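You operate a simulated robot arm through the tools that you are given. There is no shell and no other tool.

You run a simulated robot arm. Do the job below in one go: nothing can be reset, and whatever is moved stays where it is left.

Task
Cool the hot water, then rinse and rack the soapy tin cup and banded tin.
Fine: the shallow basin is at 70 C; keep hands out till the cradle can has filled it to about its line. Set the can upright. Set down upright: banded tin.
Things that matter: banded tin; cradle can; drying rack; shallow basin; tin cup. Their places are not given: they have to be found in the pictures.

It is judged by the outcome, as a careful person would: the job done as asked, and still so three seconds after it is handed in. It fails if anything else is knocked over, pushed out of place, dropped, spilled or broken.

Robot
A 6-joint arm with a three-finger gripper, fixed in place. Base frame: the origin is on the floor under the middle of its stand, x ahead of it, y to its left, z up; the work surface is at about z = 720. Readings come in mm, degrees, newtons and seconds.
It reaches about 1213 mm from its shoulder. Its first joint turns from -166.0 to 166.0 degrees. Payload 4.89 kg.
The TCP is the grasp point between the finger pads, 30 mm short of the fingertips. In the tool frame z runs along the fingers and y along their closing line. The gripper opens to 164 mm; its body begins 125 mm behind the TCP.
Orientation is that of the tool frame in the base frame, as a unit quaternion [x, y, z, w]. With the fingers straight down and closing along the base's y, the tool's x points along the base's -x, its y along +y and its z along -z.

Tools
- The arm moves only by the tool servo_tool. Its argument "series" is a list of rows, each an object of numbers (a shift or turn left out is 0, a gripper value left out holds the last): "hand": the finger opening in cm, from 0 to 16.4; "tx", "ty", "tz": the shift along the base's x, y, z in cm; "wx", "wy", "wz": the turn, a rotation vector about the base's x, y, z in degrees. In form: [{"hand": .., "tx": .., "ty": .., "tz": .., "wx": .., "wy": .., "wz": ..}, ...]. A call has 1 to 20 rows; each row shifts and turns the commanded pose from where the row before left it. Rows are played at 5 a second. More than 50 mm and 8.6 degrees between two rows, or a gripper value outside its range, and nothing of the call is played. A pose out of reach is approached as far as the arm can. The call stops where the force on the tool passes 40 N (or 10 N more than at its start, if that is more) or the arm is blocked; 0.2 s more then pass. Each finger travels about 108 mm/s and halts on what it meets, pressing with about 25 N; the grip force reading is that of the motor and also rises with nothing between the fingers. The clock runs only during rows and for 0.2 s after the last one: add rows that do not move to give the fingers time. It gives the time, the measured TCP pose, the force on the tool (base axes), the opening and the grip force at its end, in the units of the frame above (readings bear some noise), with the torque about the TCP (base axes, N m) and any sound that the robot's microphone picked up.
- Cameras (640 x 400 px; columns grow to the right, rows downward): "scene" is fixed at [221.3, -649.2, 1340.5]; the picture's right is [0.87, -0.50, 0.00], its down [-0.11, -0.20, -0.97] and it looks along [0.48, 0.85, -0.23] (base axes); focal length 315 px, centre (320, 200). "wrist" rides on the gripper at [76, -2, -152] in the tool frame; the picture's right is [0.02, 1.00, 0.00], its down [-0.88, 0.02, -0.47] and it looks along [-0.47, 0.01, 0.88] (tool axes); focal length 247 px, centre (320, 200).
- grab_frame(camera): a new picture of that camera. No time passes.
- move_column(by): moves the trunk up (or, below 0, down) by that many mm; the arm rides with it, the base frame stays. It gives what a move gives, with no picture.
- locate(camera, pixels): for up to 12 pixels [column, row] of the newest picture of that camera ("zoom" is the newest enlarged one), the place [x, y, z] in the base frame of the surface seen there, good to about 2 mm. No time passes.
- close_up(camera, box): a new picture of the part [left, top, right, bottom] of that camera's present view, enlarged. No time passes.
- sign_off(): hands the job in; it is judged then, once.

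Leave the gripper open and the arm clear of the work at the hand-in unless told otherwise.

The tools are called after "Call:" as a command line: name --argument value ..., lists and objects as JSON in quotes. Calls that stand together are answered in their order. servo_tool: Moves the arm, as the interface text tells. Its arguments: {"type":"object","properties":{"series":{"type":"array"}},"required":["series"]} The other tools are called the same way: move_column (by) moves the trunk up or down; grab_frame (camera) takes a picture; locate (camera, pixels) gives the place of the surface under pixels of a picture; close_up (camera, box) takes an enlarged picture of a part of a camera's view; sign_off () hands the job in.

At the start:

```text
time: 0.0
tool_pos: [486.6, 132.7, 1357.2]
ee_rot: [0.001, 1.0, 0.0, 0.001]
contact_force: [0.7, -0.5, 0.0]
ft_torque: [0.0, -0.02, 0.0]
grip_width: 163.9
gripper_force: 0.1
trunk travel left (down, up): [-125.0, 265.0]
```

scene: 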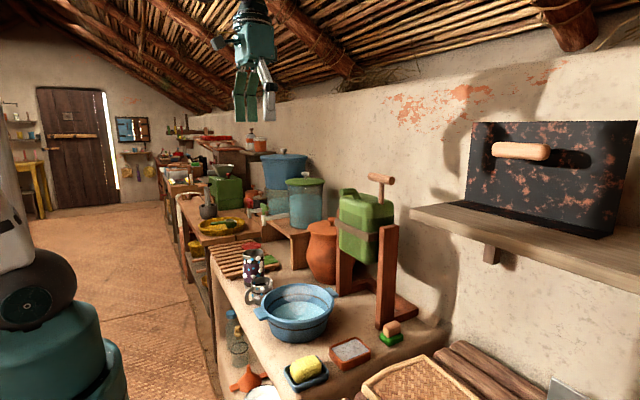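
wrist: 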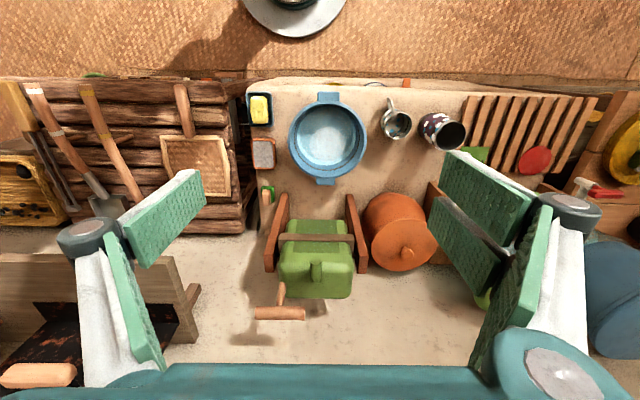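

I see the blue basin near scene pixel (300,312), the green can in a wooden cradle near (365,225), and the tin cup and banded tin near (257,280). The slatted rack is near (235,260). I'll take enlarged pictures first.

Call:
close_up --camera "scene" --box '[200, 160, 440, 310]'

Call:
close_up --camera "scene" --box '[200, 230, 360, 400]'

Call:
close_up --camera "wrist" --box '[240, 70, 480, 220]'

Call:
close_up --camera "wrist" --box '[240, 180, 460, 330]'

```text
2.67 times, centred on (320, 235) of scene
```

zoom: 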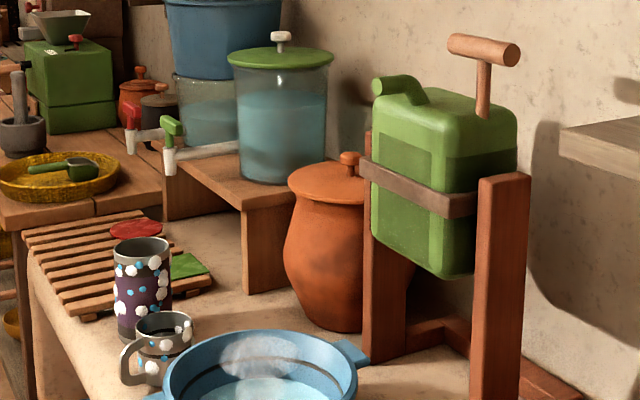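

```text
2.35 times, centred on (280, 315) of scene
```

zoom: 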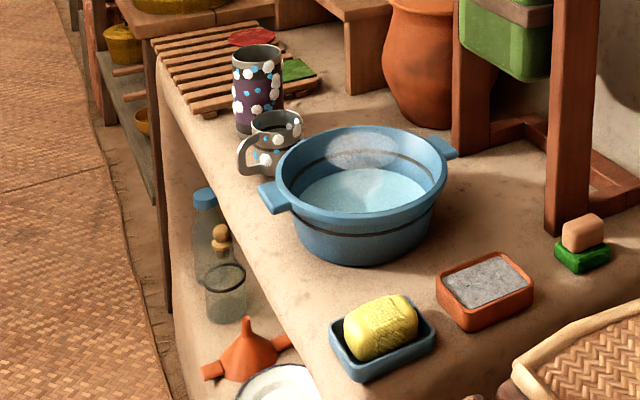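

```text
2.67 times, centred on (360, 145) of wrist
```

zoom: 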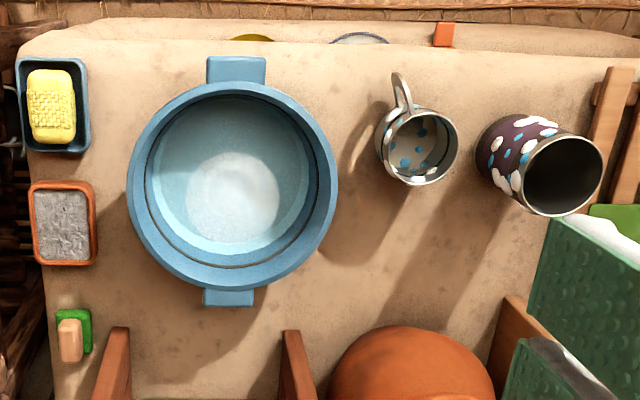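

```text
2.67 times, centred on (350, 255) of wrist
```

zoom: 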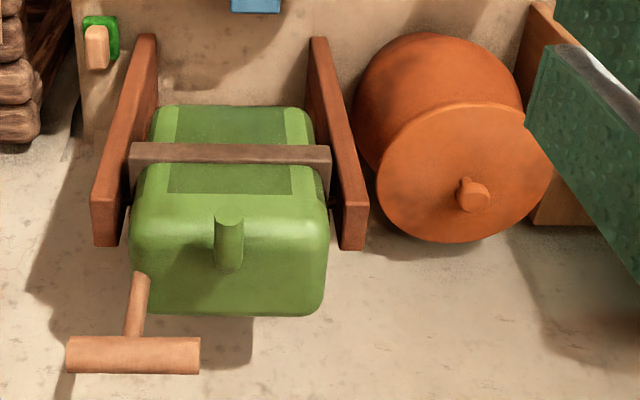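

The basin has a dark ring inside it, which is the fill line, and the water is below that. The can hangs on a pivot between two posts. Its spout points toward the basin (-x) and a T-handle stands at the back. Next I'll measure the can, handle and posts, then the basin, cup and tin.

Call:
close_up --camera "wrist" --box '[240, 180, 460, 330]'

Call:
locate --camera "zoom" --pixels '[[72, 355], [135, 355], [195, 355], [133, 310], [229, 225], [229, 262], [105, 205], [352, 208], [150, 60], [320, 60], [230, 155], [230, 300]]'

Call:
locate --camera "wrist" --pixels '[[289, 140], [367, 140], [328, 102], [328, 177], [328, 140], [328, 97], [326, 181], [396, 124], [394, 112], [390, 102], [448, 136], [436, 120]]'

```text
2.67 times, centred on (350, 255) of wrist
```

zoom: 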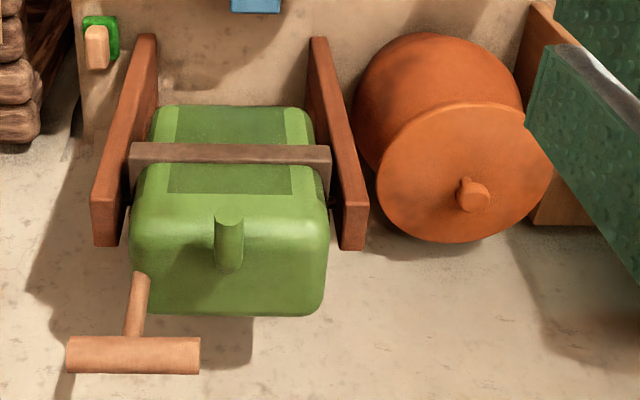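

```text
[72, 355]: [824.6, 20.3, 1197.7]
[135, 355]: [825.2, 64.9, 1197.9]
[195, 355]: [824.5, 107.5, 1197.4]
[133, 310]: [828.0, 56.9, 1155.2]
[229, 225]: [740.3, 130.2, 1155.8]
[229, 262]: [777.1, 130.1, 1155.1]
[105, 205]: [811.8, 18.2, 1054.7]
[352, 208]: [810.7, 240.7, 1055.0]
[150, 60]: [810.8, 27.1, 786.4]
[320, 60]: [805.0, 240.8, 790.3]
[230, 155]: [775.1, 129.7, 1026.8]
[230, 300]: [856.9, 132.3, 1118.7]
```

```text
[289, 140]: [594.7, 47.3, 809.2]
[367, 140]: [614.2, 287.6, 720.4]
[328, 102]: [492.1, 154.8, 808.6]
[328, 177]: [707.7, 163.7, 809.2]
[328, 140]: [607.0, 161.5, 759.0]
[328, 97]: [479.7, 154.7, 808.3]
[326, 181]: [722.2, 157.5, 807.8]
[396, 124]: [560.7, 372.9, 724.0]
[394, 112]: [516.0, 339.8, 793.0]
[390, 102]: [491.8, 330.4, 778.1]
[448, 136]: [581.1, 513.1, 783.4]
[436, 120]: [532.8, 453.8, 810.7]
```

The handle bar is at about (835, 64, 1197) and runs along y. The post tops are at z of about 1055 and the basin rim is at z of about 809. Before moving I need the surroundings too: the wall, the shelf, the rack items and the can's pivot.

Call:
close_up --camera "wrist" --box '[370, 70, 640, 240]'

Call:
locate --camera "zoom" --pixels '[[235, 65], [400, 200], [530, 70], [530, 220], [390, 225], [270, 190], [185, 110], [185, 165], [150, 160], [180, 195], [130, 110], [250, 215]]'

Call:
locate --camera "scene" --pixels '[[420, 212], [600, 240], [520, 150], [425, 120], [440, 280], [300, 100], [380, 179], [366, 235], [388, 230], [393, 248], [339, 190], [345, 196]]'

```text
2.35 times, centred on (505, 155) of wrist
```

zoom: 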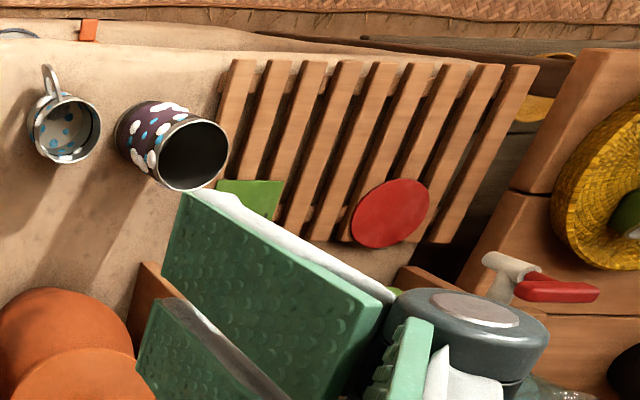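

```text
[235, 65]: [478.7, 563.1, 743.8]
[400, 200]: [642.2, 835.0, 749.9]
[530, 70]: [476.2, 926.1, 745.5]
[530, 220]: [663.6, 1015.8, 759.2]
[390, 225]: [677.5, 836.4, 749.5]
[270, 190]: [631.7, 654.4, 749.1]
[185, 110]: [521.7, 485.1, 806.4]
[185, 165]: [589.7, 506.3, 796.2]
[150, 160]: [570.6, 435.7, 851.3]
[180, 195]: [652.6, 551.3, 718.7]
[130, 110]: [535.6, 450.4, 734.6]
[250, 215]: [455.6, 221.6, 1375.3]
```

```text
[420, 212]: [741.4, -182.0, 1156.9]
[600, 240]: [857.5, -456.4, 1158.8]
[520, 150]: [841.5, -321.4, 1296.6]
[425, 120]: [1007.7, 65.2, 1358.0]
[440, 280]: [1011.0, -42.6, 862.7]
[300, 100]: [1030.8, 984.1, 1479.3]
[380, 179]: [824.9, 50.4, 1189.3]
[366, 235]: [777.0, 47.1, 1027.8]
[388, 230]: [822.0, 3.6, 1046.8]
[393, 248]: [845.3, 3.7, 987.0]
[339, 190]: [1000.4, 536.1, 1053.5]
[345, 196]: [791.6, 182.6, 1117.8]
```

The rack holds a red disc near (642, 835) and a green square near (632, 654), so I'll keep clear of both. Now an enlarged look at the handle, can and pivot to get the turning axis right.

Call:
close_up --camera "scene" --box '[325, 165, 425, 255]'

Call:
locate --camera "zoom" --pixels '[[400, 62], [398, 78], [398, 100], [285, 58], [380, 85], [358, 130], [352, 170], [352, 200], [110, 150], [105, 165], [450, 390], [500, 400]]'

Call:
close_up --camera "scene" --box '[325, 220, 445, 340]'

```text
4.44 times, centred on (375, 210) of scene
```

zoom: 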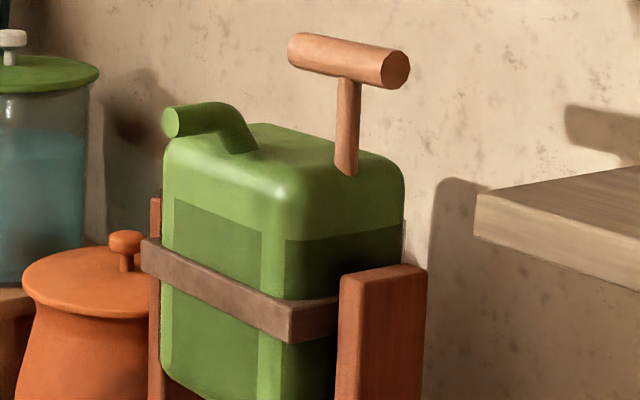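

```text
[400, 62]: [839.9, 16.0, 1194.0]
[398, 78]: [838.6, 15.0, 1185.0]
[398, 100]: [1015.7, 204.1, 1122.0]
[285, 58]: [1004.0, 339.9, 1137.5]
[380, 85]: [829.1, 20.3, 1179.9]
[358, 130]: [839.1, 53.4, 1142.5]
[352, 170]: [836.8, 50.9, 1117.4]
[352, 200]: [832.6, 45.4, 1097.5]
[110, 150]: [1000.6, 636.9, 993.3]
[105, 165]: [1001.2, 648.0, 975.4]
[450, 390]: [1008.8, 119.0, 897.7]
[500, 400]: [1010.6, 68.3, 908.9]
```

```text
3.33 times, centred on (385, 280) of scene
```

zoom: 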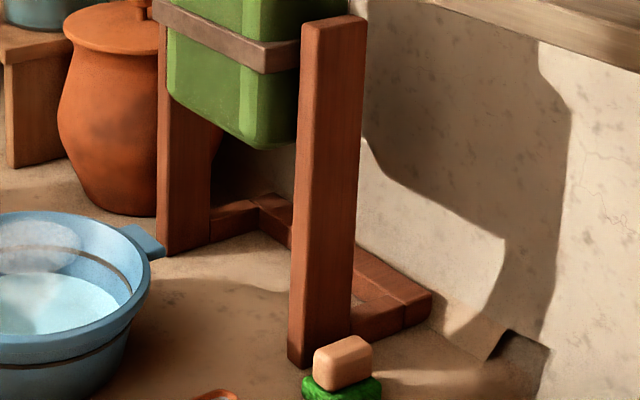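

The can shows its water level through a translucent window. The post front faces read about x=811. I'll check the back edges of the posts and can to fix the pivot.

Call:
close_up --camera "wrist" --box '[250, 220, 380, 330]'

Call:
locate --camera "zoom" --pixels '[[112, 180], [112, 225], [90, 180], [130, 180], [535, 190], [535, 228], [515, 190], [560, 190], [325, 350], [320, 200], [320, 285], [420, 180]]'

```text
3.64 times, centred on (315, 275) of wrist
```

zoom: 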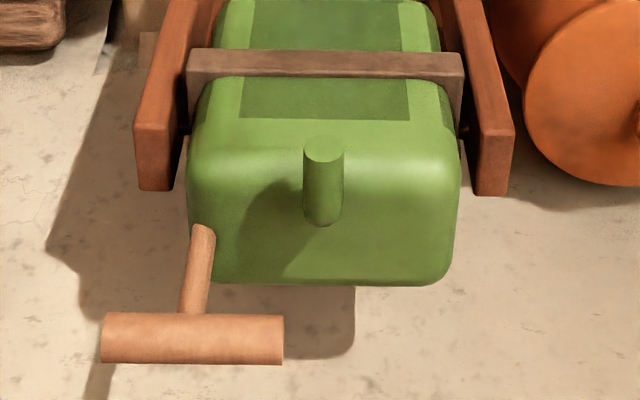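

```text
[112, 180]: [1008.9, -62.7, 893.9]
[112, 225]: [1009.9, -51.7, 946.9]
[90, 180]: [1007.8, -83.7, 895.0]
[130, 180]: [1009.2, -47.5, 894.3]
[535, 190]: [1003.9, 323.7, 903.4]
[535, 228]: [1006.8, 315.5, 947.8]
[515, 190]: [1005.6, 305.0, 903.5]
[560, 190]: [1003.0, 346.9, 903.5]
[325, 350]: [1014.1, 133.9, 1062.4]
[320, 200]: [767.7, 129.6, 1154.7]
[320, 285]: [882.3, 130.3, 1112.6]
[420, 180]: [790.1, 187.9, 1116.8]
```

The post top faces in this enlargement span about (153,133)-(153,188) and (493,133)-(493,192), with what look like pivot pins near (181,140) and (464,132). I'll measure those.

Call:
locate --camera "zoom" --pixels '[[153, 138], [155, 186], [492, 138], [494, 190], [181, 136], [464, 132], [192, 110], [455, 100], [325, 60], [325, 90], [230, 200], [205, 232]]'

Call:
locate --camera "wrist" --pixels '[[520, 190], [500, 270], [165, 215], [130, 285], [465, 245], [175, 175], [205, 205], [140, 360], [480, 155], [530, 210], [345, 160], [300, 120]]'

```text
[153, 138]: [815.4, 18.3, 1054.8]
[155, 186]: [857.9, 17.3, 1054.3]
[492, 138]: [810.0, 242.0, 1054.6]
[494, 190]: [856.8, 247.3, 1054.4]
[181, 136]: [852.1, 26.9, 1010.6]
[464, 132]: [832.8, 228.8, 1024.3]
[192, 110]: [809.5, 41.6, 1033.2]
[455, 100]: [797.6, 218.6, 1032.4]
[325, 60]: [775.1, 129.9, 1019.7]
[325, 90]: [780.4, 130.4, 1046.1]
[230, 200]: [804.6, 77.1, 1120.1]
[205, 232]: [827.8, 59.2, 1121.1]
```

```text
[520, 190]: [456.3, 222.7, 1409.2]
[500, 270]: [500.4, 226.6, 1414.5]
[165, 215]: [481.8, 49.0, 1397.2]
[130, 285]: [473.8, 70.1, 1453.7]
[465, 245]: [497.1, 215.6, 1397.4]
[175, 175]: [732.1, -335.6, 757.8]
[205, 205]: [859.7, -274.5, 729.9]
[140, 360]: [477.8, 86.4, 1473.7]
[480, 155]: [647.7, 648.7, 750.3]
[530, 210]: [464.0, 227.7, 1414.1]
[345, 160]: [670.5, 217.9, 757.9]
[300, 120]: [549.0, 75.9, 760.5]
```

The pivot axis is near x of about 835, z of about 1020, and the bar axis is near (837, y 16..110, z 1190). Now the basin: I want the height of the dark ring (fill line) and of the present water surface.

Call:
close_up --camera "wrist" --box '[275, 85, 385, 195]'

Call:
locate --camera "zoom" --pixels '[[300, 342], [300, 320], [300, 290], [105, 200], [125, 200], [465, 200], [300, 78], [300, 100], [300, 365], [300, 385], [300, 30], [300, 60]]'

Call:
close_up --camera "scene" --box '[240, 270, 360, 350]'

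Call:
locate --camera "zoom" --pixels '[[320, 210], [320, 170], [320, 120], [320, 100], [320, 80], [220, 130], [430, 110], [320, 250], [320, 300], [160, 150], [500, 120], [320, 90]]'

```text
3.64 times, centred on (330, 140) of wrist
```

zoom: 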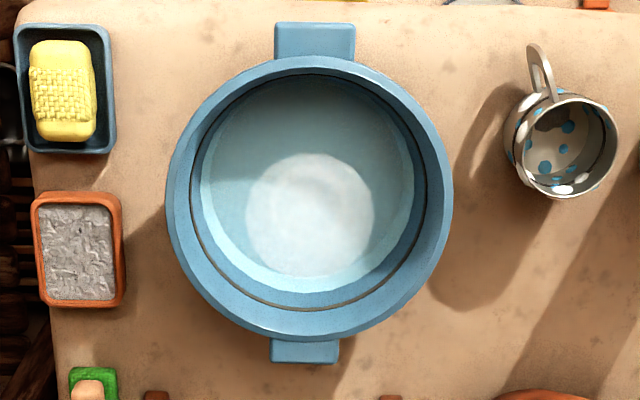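

```text
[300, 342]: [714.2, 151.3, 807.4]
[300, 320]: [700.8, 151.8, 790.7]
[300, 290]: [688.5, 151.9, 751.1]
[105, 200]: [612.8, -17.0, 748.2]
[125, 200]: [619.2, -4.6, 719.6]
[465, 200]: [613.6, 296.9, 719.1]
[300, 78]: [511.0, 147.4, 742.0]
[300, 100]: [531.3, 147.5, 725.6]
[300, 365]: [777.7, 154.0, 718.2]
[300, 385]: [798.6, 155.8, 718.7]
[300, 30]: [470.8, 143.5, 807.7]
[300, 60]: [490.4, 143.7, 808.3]
```

```text
5.00 times, centred on (300, 310) of scene
```

zoom: 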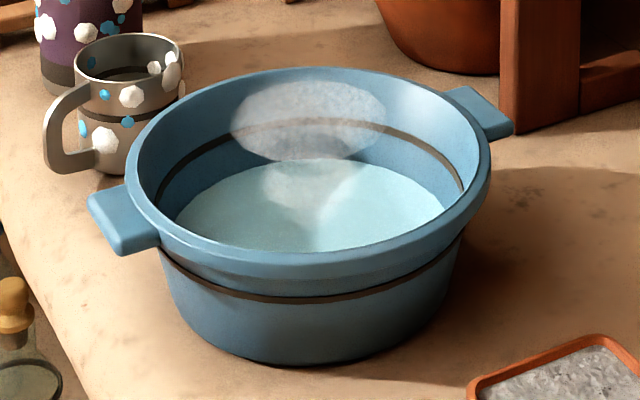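

```text
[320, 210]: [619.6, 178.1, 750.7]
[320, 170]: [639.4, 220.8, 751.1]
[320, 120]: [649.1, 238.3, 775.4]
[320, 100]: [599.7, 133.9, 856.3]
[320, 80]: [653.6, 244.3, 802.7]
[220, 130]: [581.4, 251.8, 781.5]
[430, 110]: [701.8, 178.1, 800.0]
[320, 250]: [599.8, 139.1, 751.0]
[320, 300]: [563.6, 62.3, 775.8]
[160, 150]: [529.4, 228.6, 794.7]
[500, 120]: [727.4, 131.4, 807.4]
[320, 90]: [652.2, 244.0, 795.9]
```

The water is at z of about 751 and the line ring at about 776, so roughly 25 mm more water is needed. I'll leave the hot basin alone. Next I move above the can's handle bar, turn the hand 90 degrees so it closes along x, and narrow the opening.

Call:
servo_tool --series '[{"hand": 9, "tx": 2.92, "ty": -0.62, "wz": 7.5}, {"tx": 2.92, "ty": -0.62, "wz": 7.5}, {"tx": 2.92, "ty": -0.62, "wz": 7.5}, {"tx": 2.92, "ty": -0.62, "wz": 7.5}, {"tx": 2.92, "ty": -0.62, "wz": 7.5}, {"tx": 2.92, "ty": -0.62, "wz": 7.5}, {"tx": 2.92, "ty": -0.62, "wz": 7.5}, {"tx": 2.92, "ty": -0.62, "wz": 7.5}, {"tx": 2.92, "ty": -0.62, "wz": 7.5}, {"tx": 2.92, "ty": -0.62, "wz": 7.5}, {"tx": 2.92, "ty": -0.62, "wz": 7.5}, {"tx": 2.92, "ty": -0.62, "wz": 7.5}, {}]'

Call:
grab_frame --camera "scene"

Call:
grab_frame --camera "wrist"

```text
time: 2.8
tool_pos: [834.8, 57.3, 1358.8]
ee_rot: [0.707, -0.707, 0.0, 0.001]
contact_force: [-0.5, 0.0, -0.4]
ft_torque: [-0.03, 0.08, 0.0]
grip_width: 90.1
gripper_force: 0.0
trunk travel left (down, up): [-125.0, 265.0]
```

```text
taken
```

scene: 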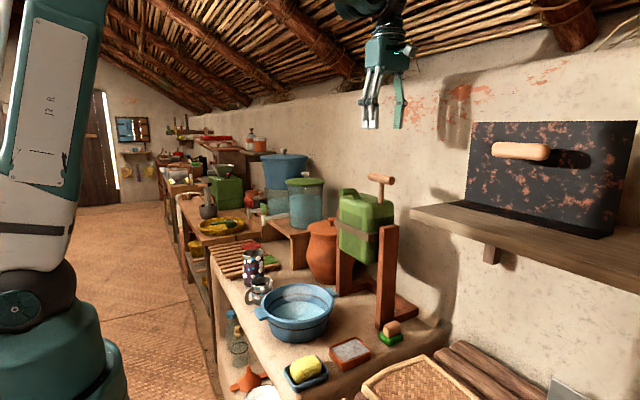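

```text
taken
```

wrist: 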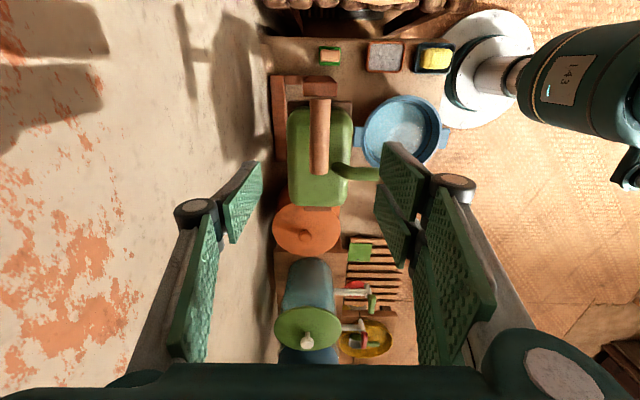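

The hand is above the bar, which shows at wrist pixels (320,98)-(320,172). I'll measure it again from here before going down.

Call:
locate --camera "wrist" --pixels '[[320, 100], [320, 135], [320, 168], [313, 135], [328, 135], [350, 170], [375, 175], [340, 125], [310, 195]]'

```text
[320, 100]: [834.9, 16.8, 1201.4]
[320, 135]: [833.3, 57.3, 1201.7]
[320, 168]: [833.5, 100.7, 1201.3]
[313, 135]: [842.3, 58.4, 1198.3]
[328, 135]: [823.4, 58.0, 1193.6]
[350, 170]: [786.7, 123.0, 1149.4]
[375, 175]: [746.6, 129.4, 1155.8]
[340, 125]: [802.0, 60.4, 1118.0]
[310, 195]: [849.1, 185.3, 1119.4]
```

The bar's top is at z of 1202 and its axis is near x of 835, z of 1189, so it is centred under the hand. Going straight down to z of about 1190 with the fingers open.

Call:
servo_tool --series '[{"tz": -4}, {"tz": -4}, {"tz": -4}, {"tz": -3}, {"tz": -1.8}, {}]'

Call:
grab_frame --camera "wrist"

Call:
close_up --camera "scene" --box '[300, 80, 460, 260]'

```text
time: 4.2
tool_pos: [836.8, 59.6, 1190.6]
ee_rot: [0.707, -0.707, 0.0, 0.0]
contact_force: [1.1, -0.3, 0.1]
ft_torque: [0.01, 0.0, -0.01]
grip_width: 90.3
gripper_force: 0.1
trunk travel left (down, up): [-125.0, 265.0]
```

```text
taken
```

wrist: 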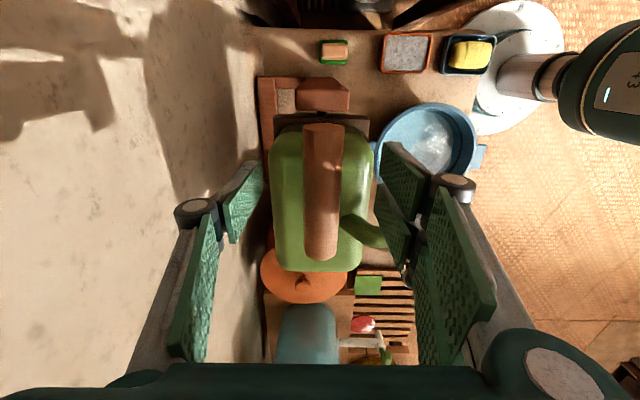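

```text
2.22 times, centred on (380, 170) of scene
```

zoom: 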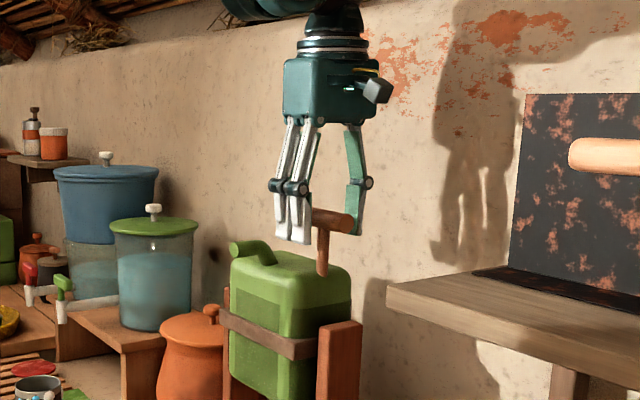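

The bar sits between the two front fingers and the thumb. Closing on it now.

Call:
servo_tool --series '[{"hand": 4}, {"hand": 1.5}, {"hand": 0.5}, {}, {}]'

Call:
close_up --camera "scene" --box '[300, 80, 460, 260]'

```text
time: 5.4
tool_pos: [834.7, 58.6, 1191.0]
ee_rot: [0.707, -0.707, 0.0, 0.0]
contact_force: [-25.8, -0.5, -20.8]
ft_torque: [-0.02, 0.05, 0.05]
grip_width: 24.2
gripper_force: 45.5
trunk travel left (down, up): [-125.0, 265.0]
```

```text
2.22 times, centred on (380, 170) of scene
```

zoom: 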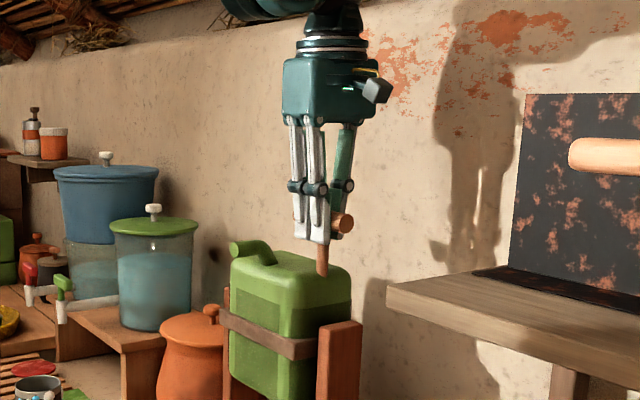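

The bar is held at a 24 mm opening. There is a side load of about (-26, -21) N, so I'll ease the hand a couple of millimetres to relax it before tipping.

Call:
servo_tool --series '[{"tx": -0.15, "tz": -0.1}, {"tx": -0.1, "tz": -0.1}, {}]'

```text
time: 6.2
tool_pos: [833.7, 59.3, 1190.3]
ee_rot: [0.708, -0.706, -0.001, -0.001]
contact_force: [2.5, 5.8, 24.4]
ft_torque: [0.09, -0.22, -0.04]
grip_width: 24.4
gripper_force: 44.8
trunk travel left (down, up): [-125.0, 265.0]
```

Two millimetres of travel swings the vertical load from -21 to +24 N, so zero lies 1 mm higher. I'll go up 1 mm and then start tipping the can toward the basin slowly: an arc of about 168 mm radius about (834.7, 1020), turning the hand with it.

Call:
servo_tool --series '[{"tz": 0.1}, {"tx": -0.88, "tz": -0.023, "wy": -3}, {"tx": -0.878, "tz": -0.069, "wy": -3}, {}]'

Call:
close_up --camera "scene" --box '[220, 160, 440, 350]'

```text
time: 7.2
tool_pos: [815.6, 59.1, 1189.7]
ee_rot: [0.706, -0.706, 0.036, -0.038]
contact_force: [-4.6, 26.5, 12.4]
ft_torque: [0.71, 0.17, 0.05]
grip_width: 24.4
gripper_force: 45.2
trunk travel left (down, up): [-125.0, 265.0]
```

```text
2.11 times, centred on (330, 255) of scene
```

zoom: 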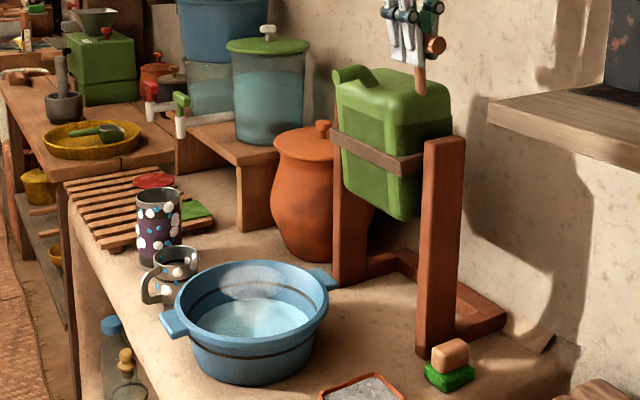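

The can follows the hand and is now at about 6 degrees. There's a 26 N sideways load along the bar, so I'll ease 1 mm toward +y and keep tipping.

Call:
servo_tool --series '[{"ty": 0.1}, {"tx": -0.873, "tz": -0.09, "wy": -3}, {"tx": -0.866, "tz": -0.14, "wy": -3}, {}]'

```text
time: 8.2
tool_pos: [799.4, 59.1, 1186.9]
ee_rot: [0.704, -0.703, 0.073, -0.073]
contact_force: [-4.1, 10.5, 5.1]
ft_torque: [-0.13, 0.29, -0.03]
grip_width: 24.4
gripper_force: 44.8
trunk travel left (down, up): [-125.0, 265.0]
```

At about 12 degrees the loads are low. Continuing to about 21 degrees; by geometry, pouring should start near 25-30 degrees.

Call:
servo_tool --series '[{"ty": 0.04, "tx": -0.856, "tz": -0.205, "wy": -3}, {"tx": -0.845, "tz": -0.25, "wy": -3}, {"tx": -0.83, "tz": -0.294, "wy": -3}, {}]'

Call:
close_up --camera "scene" --box '[220, 160, 440, 350]'

```text
time: 9.2
tool_pos: [772.7, 59.3, 1178.3]
ee_rot: [0.696, -0.695, 0.128, -0.128]
contact_force: [-0.8, 7.0, -9.5]
ft_torque: [-0.3, 0.34, -0.18]
grip_width: 24.4
gripper_force: 45.5
trunk travel left (down, up): [-125.0, 265.0]
```

```text
2.11 times, centred on (330, 255) of scene
```

zoom: 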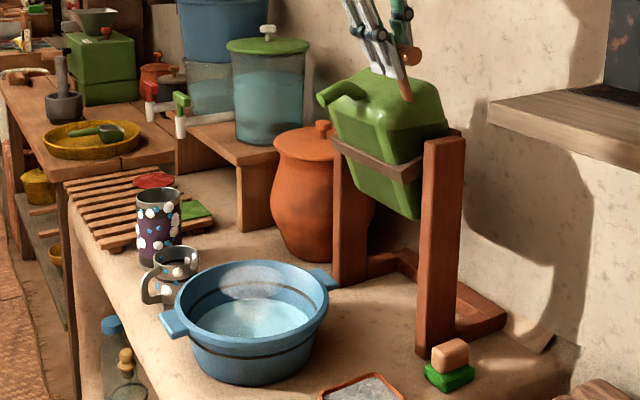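

At 21 degrees the can is tipping cleanly and nothing pours yet. Going on in small steps to about 27 degrees.

Call:
servo_tool --series '[{"tx": -0.813, "tz": -0.36, "wy": -3}, {"tx": -0.795, "tz": -0.39, "wy": -3}, {}]'

Call:
close_up --camera "scene" --box '[220, 160, 440, 350]'

```text
time: 10.0
tool_pos: [757.2, 58.3, 1172.7]
ee_rot: [0.688, -0.687, 0.165, -0.165]
contact_force: [1.6, 0.9, -10.1]
ft_torque: [-0.04, 0.2, 0.04]
grip_width: 23.9
gripper_force: 45.3
trunk travel left (down, up): [-125.0, 265.0]
```

```text
2.11 times, centred on (330, 255) of scene
```

zoom: 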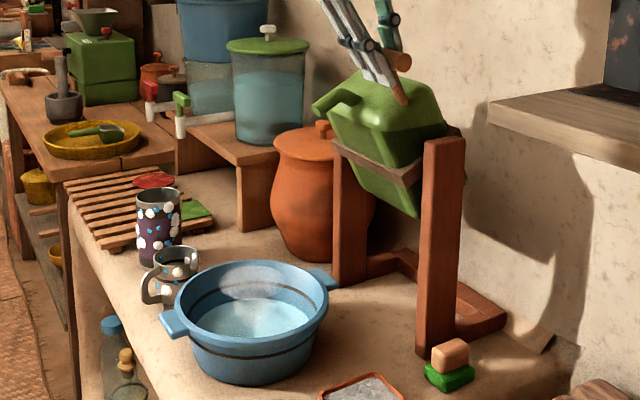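

Still no stream at 27 degrees, and the loads are small. Continuing to 33 degrees.

Call:
servo_tool --series '[{"tx": -0.774, "tz": -0.45, "wy": -3}, {"tx": -0.751, "tz": -0.47, "wy": -3}, {}]'

Call:
close_up --camera "scene" --box '[220, 160, 440, 350]'

```text
time: 10.8
tool_pos: [741.4, 58.4, 1162.8]
ee_rot: [0.678, -0.678, 0.201, -0.201]
contact_force: [0.2, 1.2, -4.3]
ft_torque: [-0.37, 0.1, -0.19]
grip_width: 24.4
gripper_force: 44.8
trunk travel left (down, up): [-125.0, 265.0]
```

```text
2.11 times, centred on (330, 255) of scene
```

zoom: 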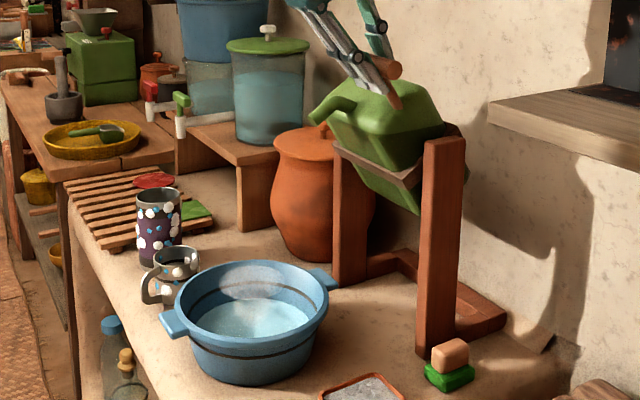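

No stream yet at 33 degrees. Two more small steps, to 39 degrees, then I'll look.

Call:
servo_tool --series '[{"tx": -0.726, "tz": -0.51, "wy": -3}, {}]'

Call:
close_up --camera "scene" --box '[220, 160, 440, 350]'

```text
time: 11.4
tool_pos: [733.7, 60.0, 1157.4]
ee_rot: [-0.672, 0.673, -0.217, 0.218]
contact_force: [7.8, 4.0, -12.7]
ft_torque: [0.37, 0.06, 0.24]
grip_width: 24.2
gripper_force: 45.3
trunk travel left (down, up): [-125.0, 265.0]
```

```text
2.11 times, centred on (330, 255) of scene
```

zoom: 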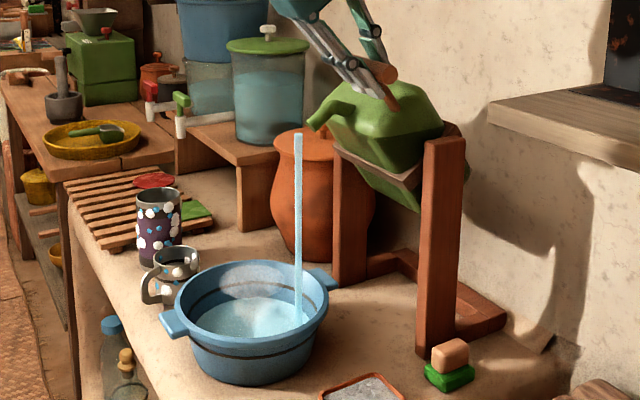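

The stream has started at about 36 degrees and lands inside the basin. I'll hold here and watch the landing point and the level.

Call:
close_up --camera "scene" --box '[240, 270, 360, 350]'

Call:
locate --camera "zoom" --pixels '[[410, 100], [420, 180], [425, 200], [320, 220], [260, 210], [320, 245]]'

```text
5.00 times, centred on (300, 310) of scene
```

zoom: 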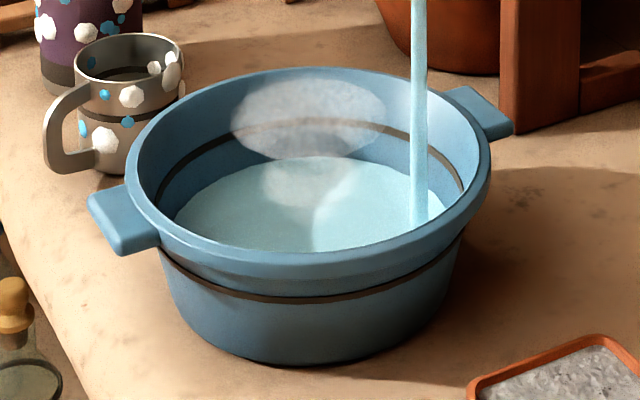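

```text
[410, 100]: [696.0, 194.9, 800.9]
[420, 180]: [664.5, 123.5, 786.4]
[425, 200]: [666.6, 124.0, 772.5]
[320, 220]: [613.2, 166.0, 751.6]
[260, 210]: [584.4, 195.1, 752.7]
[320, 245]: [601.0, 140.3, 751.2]
```

The stream lands near (666, 125), well inside the rim. Holding the tilt and waiting.

Call:
servo_tool --series '[{}, {}, {}]'

Call:
close_up --camera "scene" --box '[240, 270, 360, 350]'

Call:
locate --camera "zoom" --pixels '[[320, 220], [260, 210], [320, 240], [350, 190]]'

```text
time: 12.2
tool_pos: [734.7, 59.4, 1157.7]
ee_rot: [0.673, -0.673, 0.217, -0.218]
contact_force: [8.2, 7.1, -14.9]
ft_torque: [0.24, 0.15, 0.19]
grip_width: 24.3
gripper_force: 45.0
trunk travel left (down, up): [-125.0, 265.0]
```

```text
5.00 times, centred on (300, 310) of scene
```

zoom: 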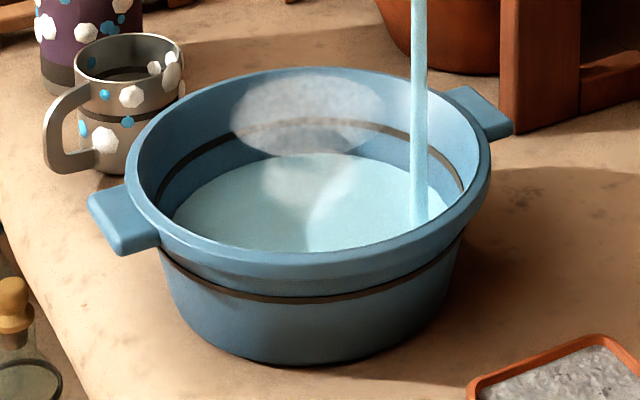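

```text
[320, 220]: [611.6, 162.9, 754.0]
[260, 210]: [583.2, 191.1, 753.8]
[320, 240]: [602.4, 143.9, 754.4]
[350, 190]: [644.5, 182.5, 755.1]
```

The level rose from about 751 to 754 in 0.8 s. Waiting longer at this tilt.

Call:
servo_tool --series '[{}, {}, {}, {}, {}, {}, {}, {}, {}, {}]'

Call:
close_up --camera "scene" --box '[240, 270, 360, 350]'

Call:
locate --camera "zoom" --pixels '[[320, 220], [260, 210], [320, 240], [350, 190]]'

```text
time: 14.4
tool_pos: [734.6, 58.7, 1157.1]
ee_rot: [0.673, -0.672, 0.218, -0.218]
contact_force: [8.9, 8.3, -13.0]
ft_torque: [0.0, -0.03, 0.0]
grip_width: 24.2
gripper_force: 45.1
trunk travel left (down, up): [-125.0, 265.0]
```

```text
5.00 times, centred on (300, 310) of scene
```

zoom: 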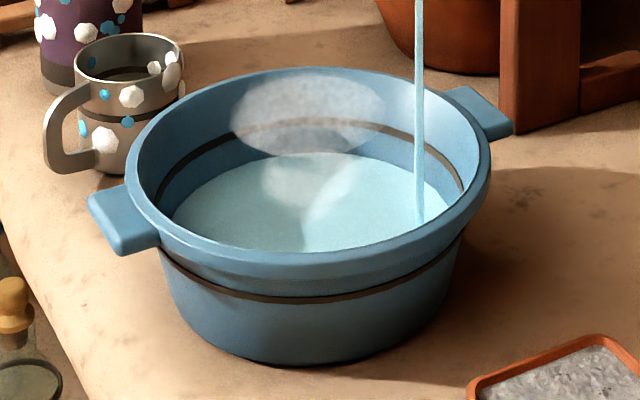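

```text
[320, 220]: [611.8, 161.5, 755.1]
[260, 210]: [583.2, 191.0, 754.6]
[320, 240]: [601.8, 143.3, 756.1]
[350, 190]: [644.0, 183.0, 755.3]
```

The stream is thinning and the level is about 755. I'll tip 3 degrees more, easing slightly inward to relieve the pull.

Call:
servo_tool --series '[{"tx": -0.668, "ty": 0.03, "tz": -0.586, "wy": -3}, {}, {}, {}, {}, {}]'

Call:
close_up --camera "scene" --box '[240, 270, 360, 350]'

Call:
locate --camera "zoom" --pixels '[[320, 220], [260, 210], [320, 240], [350, 190], [425, 180]]'

Call:
grab_frame --camera "scene"

```text
time: 15.8
tool_pos: [726.6, 59.1, 1151.6]
ee_rot: [-0.666, 0.667, -0.237, 0.236]
contact_force: [-4.3, 4.4, 3.4]
ft_torque: [-0.24, -0.05, -0.15]
grip_width: 24.6
gripper_force: 45.4
trunk travel left (down, up): [-125.0, 265.0]
```

```text
5.00 times, centred on (300, 310) of scene
```

zoom: 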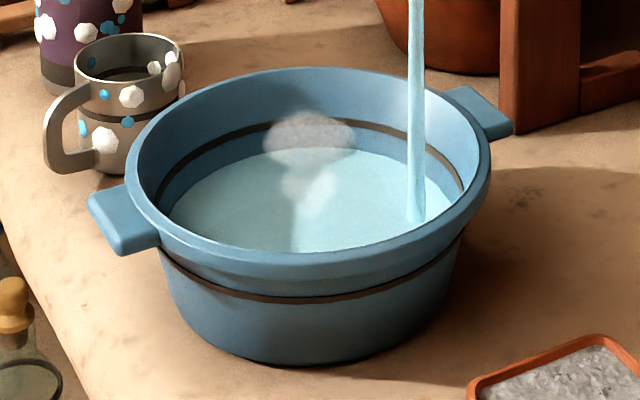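

```text
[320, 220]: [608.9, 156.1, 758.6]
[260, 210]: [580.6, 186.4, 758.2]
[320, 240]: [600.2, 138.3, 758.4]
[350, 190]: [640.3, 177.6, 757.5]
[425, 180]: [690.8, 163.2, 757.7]
```

```text
taken
```

scene: 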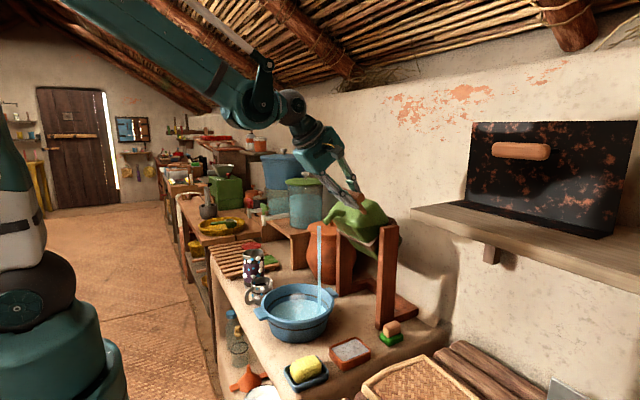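

The steam is fading as the water cools. The level is about 758 and the loads are near zero. Tipping another 3 degrees.

Call:
servo_tool --series '[{"tx": -0.665, "tz": -0.58, "wy": -3}, {}, {}, {}, {}, {}, {}, {}]'

Call:
close_up --camera "scene" --box '[240, 270, 360, 350]'

Call:
locate --camera "zoom" --pixels '[[320, 220], [260, 210], [320, 240], [350, 190], [420, 100], [418, 190]]'

```text
time: 17.6
tool_pos: [720.1, 59.2, 1145.5]
ee_rot: [0.661, -0.66, 0.253, -0.253]
contact_force: [-9.0, 20.8, 8.3]
ft_torque: [0.24, 0.09, 0.05]
grip_width: 24.2
gripper_force: 44.5
trunk travel left (down, up): [-125.0, 265.0]
```

```text
5.00 times, centred on (300, 310) of scene
```

zoom: 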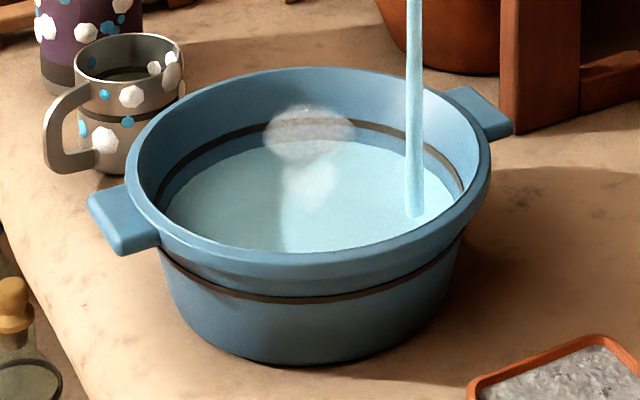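

```text
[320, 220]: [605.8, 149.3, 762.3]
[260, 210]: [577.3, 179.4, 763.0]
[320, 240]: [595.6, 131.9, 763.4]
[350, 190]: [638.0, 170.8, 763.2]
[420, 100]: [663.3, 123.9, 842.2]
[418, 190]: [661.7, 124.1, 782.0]
```

The level is about 763. The stream is still strong, so I'll ease the load a little and wait.

Call:
servo_tool --series '[{"tx": -0.02, "ty": 0.06, "tz": 0.03}, {}, {}, {}, {}, {}]'

Call:
close_up --camera "scene" --box '[240, 270, 360, 350]'

Call:
locate --camera "zoom" --pixels '[[320, 220], [260, 210], [320, 240], [350, 190]]'

```text
time: 19.0
tool_pos: [720.4, 57.8, 1146.6]
ee_rot: [-0.66, 0.661, -0.253, 0.254]
contact_force: [-7.4, 6.9, 6.7]
ft_torque: [-0.26, 0.07, -0.25]
grip_width: 24.3
gripper_force: 44.5
trunk travel left (down, up): [-125.0, 265.0]
```

```text
5.00 times, centred on (300, 310) of scene
```

zoom: 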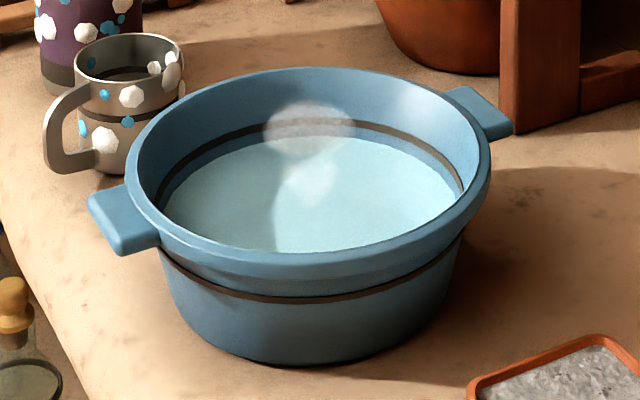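

```text
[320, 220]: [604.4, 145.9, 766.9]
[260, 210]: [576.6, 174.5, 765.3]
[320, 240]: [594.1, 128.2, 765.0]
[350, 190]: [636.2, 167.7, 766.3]
```

The flow has stopped at this tilt with the level near 766. I'll measure the inner line height precisely.

Call:
locate --camera "zoom" --pixels '[[390, 129], [430, 146], [455, 172], [220, 137], [190, 154], [165, 185], [250, 126], [300, 297]]'

```text
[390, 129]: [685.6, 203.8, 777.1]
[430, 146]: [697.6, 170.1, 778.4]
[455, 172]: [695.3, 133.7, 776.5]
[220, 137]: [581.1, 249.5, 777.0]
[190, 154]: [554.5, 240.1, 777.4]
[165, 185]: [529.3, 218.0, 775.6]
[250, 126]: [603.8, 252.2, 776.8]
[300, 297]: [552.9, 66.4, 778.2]
```

The line is at z of about 777, so 11 mm remain. Each 3 degrees adds roughly 5 mm. Tipping to 45 degrees.

Call:
servo_tool --series '[{"tx": -0.645, "tz": -0.6, "wy": -3}, {}, {}, {}, {}, {}, {}, {}]'

Call:
close_up --camera "scene" --box '[240, 270, 360, 350]'

Call:
locate --camera "zoom" --pixels '[[320, 220], [260, 210], [320, 240], [350, 190]]'

```text
time: 20.8
tool_pos: [714.9, 59.1, 1140.2]
ee_rot: [-0.653, 0.653, -0.271, 0.27]
contact_force: [-9.7, 0.6, 7.6]
ft_torque: [-0.09, 0.16, -0.07]
grip_width: 24.2
gripper_force: 45.1
trunk travel left (down, up): [-125.0, 265.0]
```

```text
5.00 times, centred on (300, 310) of scene
```

zoom: 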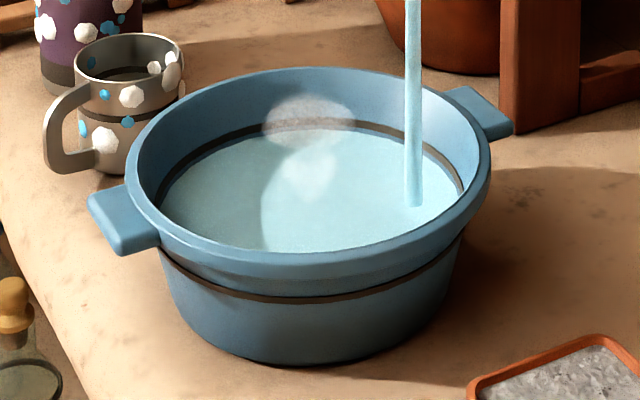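

```text
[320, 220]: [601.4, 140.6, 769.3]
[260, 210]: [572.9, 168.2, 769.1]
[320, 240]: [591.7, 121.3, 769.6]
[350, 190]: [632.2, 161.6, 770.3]
```

The level is about 769.5 and still rising. Waiting at this tilt.

Call:
servo_tool --series '[{}, {}, {}, {}, {}]'

Call:
close_up --camera "scene" --box '[240, 270, 360, 350]'

Call:
locate --camera "zoom" --pixels '[[320, 220], [260, 210], [320, 240], [350, 190]]'

```text
time: 22.0
tool_pos: [714.4, 58.5, 1140.1]
ee_rot: [-0.653, 0.653, -0.271, 0.27]
contact_force: [-8.7, 1.2, 8.8]
ft_torque: [-0.01, -0.03, 0.05]
grip_width: 24.5
gripper_force: 44.8
trunk travel left (down, up): [-125.0, 265.0]
```

```text
5.00 times, centred on (300, 310) of scene
```

zoom: 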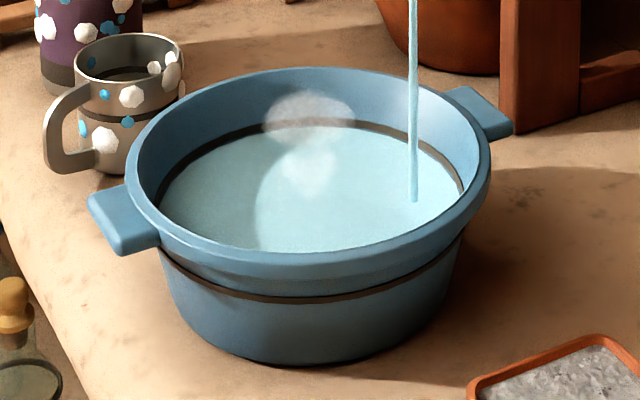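

```text
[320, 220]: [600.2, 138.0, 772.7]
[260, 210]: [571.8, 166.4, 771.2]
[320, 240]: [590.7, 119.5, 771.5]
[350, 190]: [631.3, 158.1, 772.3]
```

The level is about 772 and the stream is dying out. A last tilt of 2.5 degrees should bring it to about 776.

Call:
servo_tool --series '[{"tx": -0.515, "tz": -0.51, "wy": -2.5}, {}, {}, {}, {}]'

Call:
close_up --camera "scene" --box '[240, 270, 360, 350]'

Call:
locate --camera "zoom" --pixels '[[320, 220], [260, 210], [320, 240], [350, 190]]'

```text
time: 23.2
tool_pos: [709.9, 59.7, 1134.8]
ee_rot: [-0.647, 0.648, -0.284, 0.285]
contact_force: [-2.6, -0.4, 1.2]
ft_torque: [0.1, -0.03, 0.17]
grip_width: 24.3
gripper_force: 44.6
trunk travel left (down, up): [-125.0, 265.0]
```

```text
5.00 times, centred on (300, 310) of scene
```

zoom: 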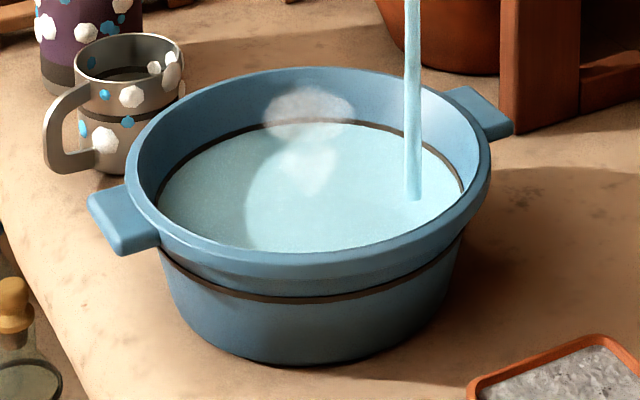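

```text
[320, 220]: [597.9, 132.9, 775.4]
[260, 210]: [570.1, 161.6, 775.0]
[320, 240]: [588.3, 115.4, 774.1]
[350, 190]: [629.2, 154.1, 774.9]
```

The level is about 775 and still filling slowly. I'll wait one beat and then turn the can back along the same arc to stop the pour.

Call:
servo_tool --series '[{}, {"tx": 0.515, "tz": 0.51, "wy": 2.5}, {"tx": 0.645, "tz": 0.6, "wy": 3}, {"tx": 0.685, "tz": 0.55, "wy": 3}, {"tx": 0.668, "tz": 0.586, "wy": 3}, {}]'

Call:
close_up --camera "scene" --box '[240, 270, 360, 350]'

Call:
locate --camera "zoom" --pixels '[[320, 220], [260, 210], [320, 240], [350, 190]]'

```text
time: 24.6
tool_pos: [735.1, 58.2, 1157.6]
ee_rot: [0.673, -0.672, 0.218, -0.219]
contact_force: [-2.7, -10.1, 7.0]
ft_torque: [-0.35, -0.06, -0.19]
grip_width: 24.1
gripper_force: 45.1
trunk travel left (down, up): [-125.0, 265.0]
```

```text
5.00 times, centred on (300, 310) of scene
```

zoom: 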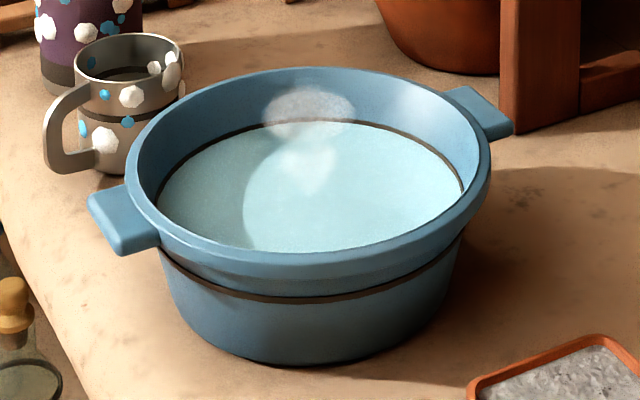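

```text
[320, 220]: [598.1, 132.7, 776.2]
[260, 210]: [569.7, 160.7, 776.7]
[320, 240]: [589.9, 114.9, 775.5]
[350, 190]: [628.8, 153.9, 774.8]
```

The stream has stopped with the level at about 776, right at the line. Bringing the can the rest of the way upright along the same arc.

Call:
servo_tool --series '[{"tx": 0.726, "ty": -0.05, "tz": 0.51, "wy": 3}, {"tx": 0.751, "tz": 0.47, "wy": 3}, {"tx": 0.774, "tz": 0.45, "wy": 3}, {"tx": 0.795, "tz": 0.39, "wy": 3}, {"tx": 0.813, "tz": 0.36, "wy": 3}, {"tx": 0.83, "tz": 0.294, "wy": 3}, {}]'

```text
time: 26.2
tool_pos: [784.1, 58.9, 1181.6]
ee_rot: [0.699, -0.698, 0.11, -0.112]
contact_force: [1.6, -2.1, 7.5]
ft_torque: [0.09, -0.36, 0.1]
grip_width: 24.3
gripper_force: 44.6
trunk travel left (down, up): [-125.0, 265.0]
```

Now at about 18 degrees with low loads. Continuing to upright.

Call:
servo_tool --series '[{"tx": 0.845, "tz": 0.25, "wy": 3}, {"tx": 0.856, "ty": -0.04, "tz": 0.205, "wy": 3}, {"tx": 0.866, "tz": 0.14, "wy": 3}, {"tx": 0.873, "ty": -0.04, "tz": 0.09, "wy": 3}, {}]'

Call:
close_up --camera "scene" --box '[300, 120, 460, 300]'

```text
time: 27.4
tool_pos: [818.5, 60.0, 1188.0]
ee_rot: [0.706, -0.706, 0.036, -0.037]
contact_force: [3.5, 3.0, -1.7]
ft_torque: [-0.06, -0.21, 0.01]
grip_width: 24.1
gripper_force: 45.2
trunk travel left (down, up): [-125.0, 265.0]
```

```text
2.22 times, centred on (380, 210) of scene
```

zoom: 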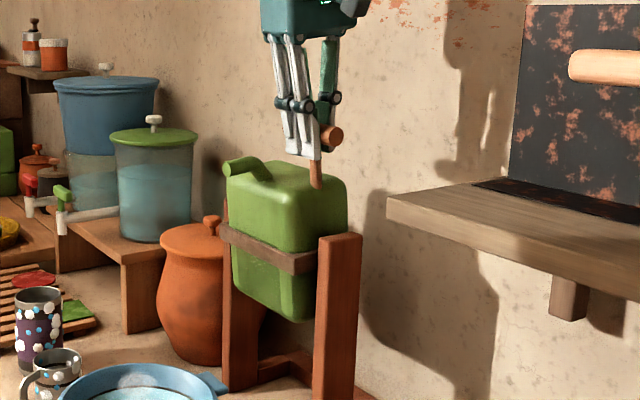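

At 6 degrees. Two more steps to upright.

Call:
servo_tool --series '[{"tx": 0.878, "tz": 0.069, "wy": 3}, {"tx": 0.88, "tz": 0.023, "wy": 3}, {}, {}]'

Call:
close_up --camera "scene" --box '[300, 120, 460, 300]'

Call:
grab_frame --camera "wrist"

```text
time: 28.4
tool_pos: [834.6, 59.1, 1189.1]
ee_rot: [0.707, -0.707, -0.001, 0.0]
contact_force: [-7.4, -4.9, -19.5]
ft_torque: [-0.64, 0.06, 0.07]
grip_width: 24.4
gripper_force: 45.3
trunk travel left (down, up): [-125.0, 265.0]
```

```text
2.22 times, centred on (380, 210) of scene
```

zoom: 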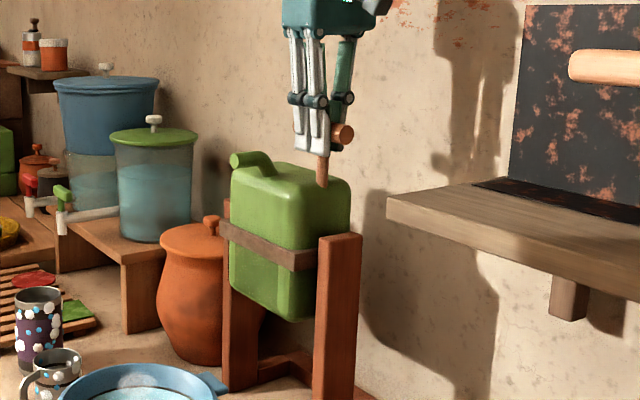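

```text
taken
```

wrist: 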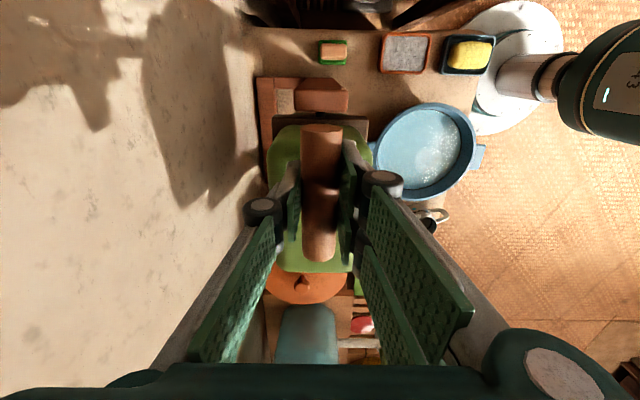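

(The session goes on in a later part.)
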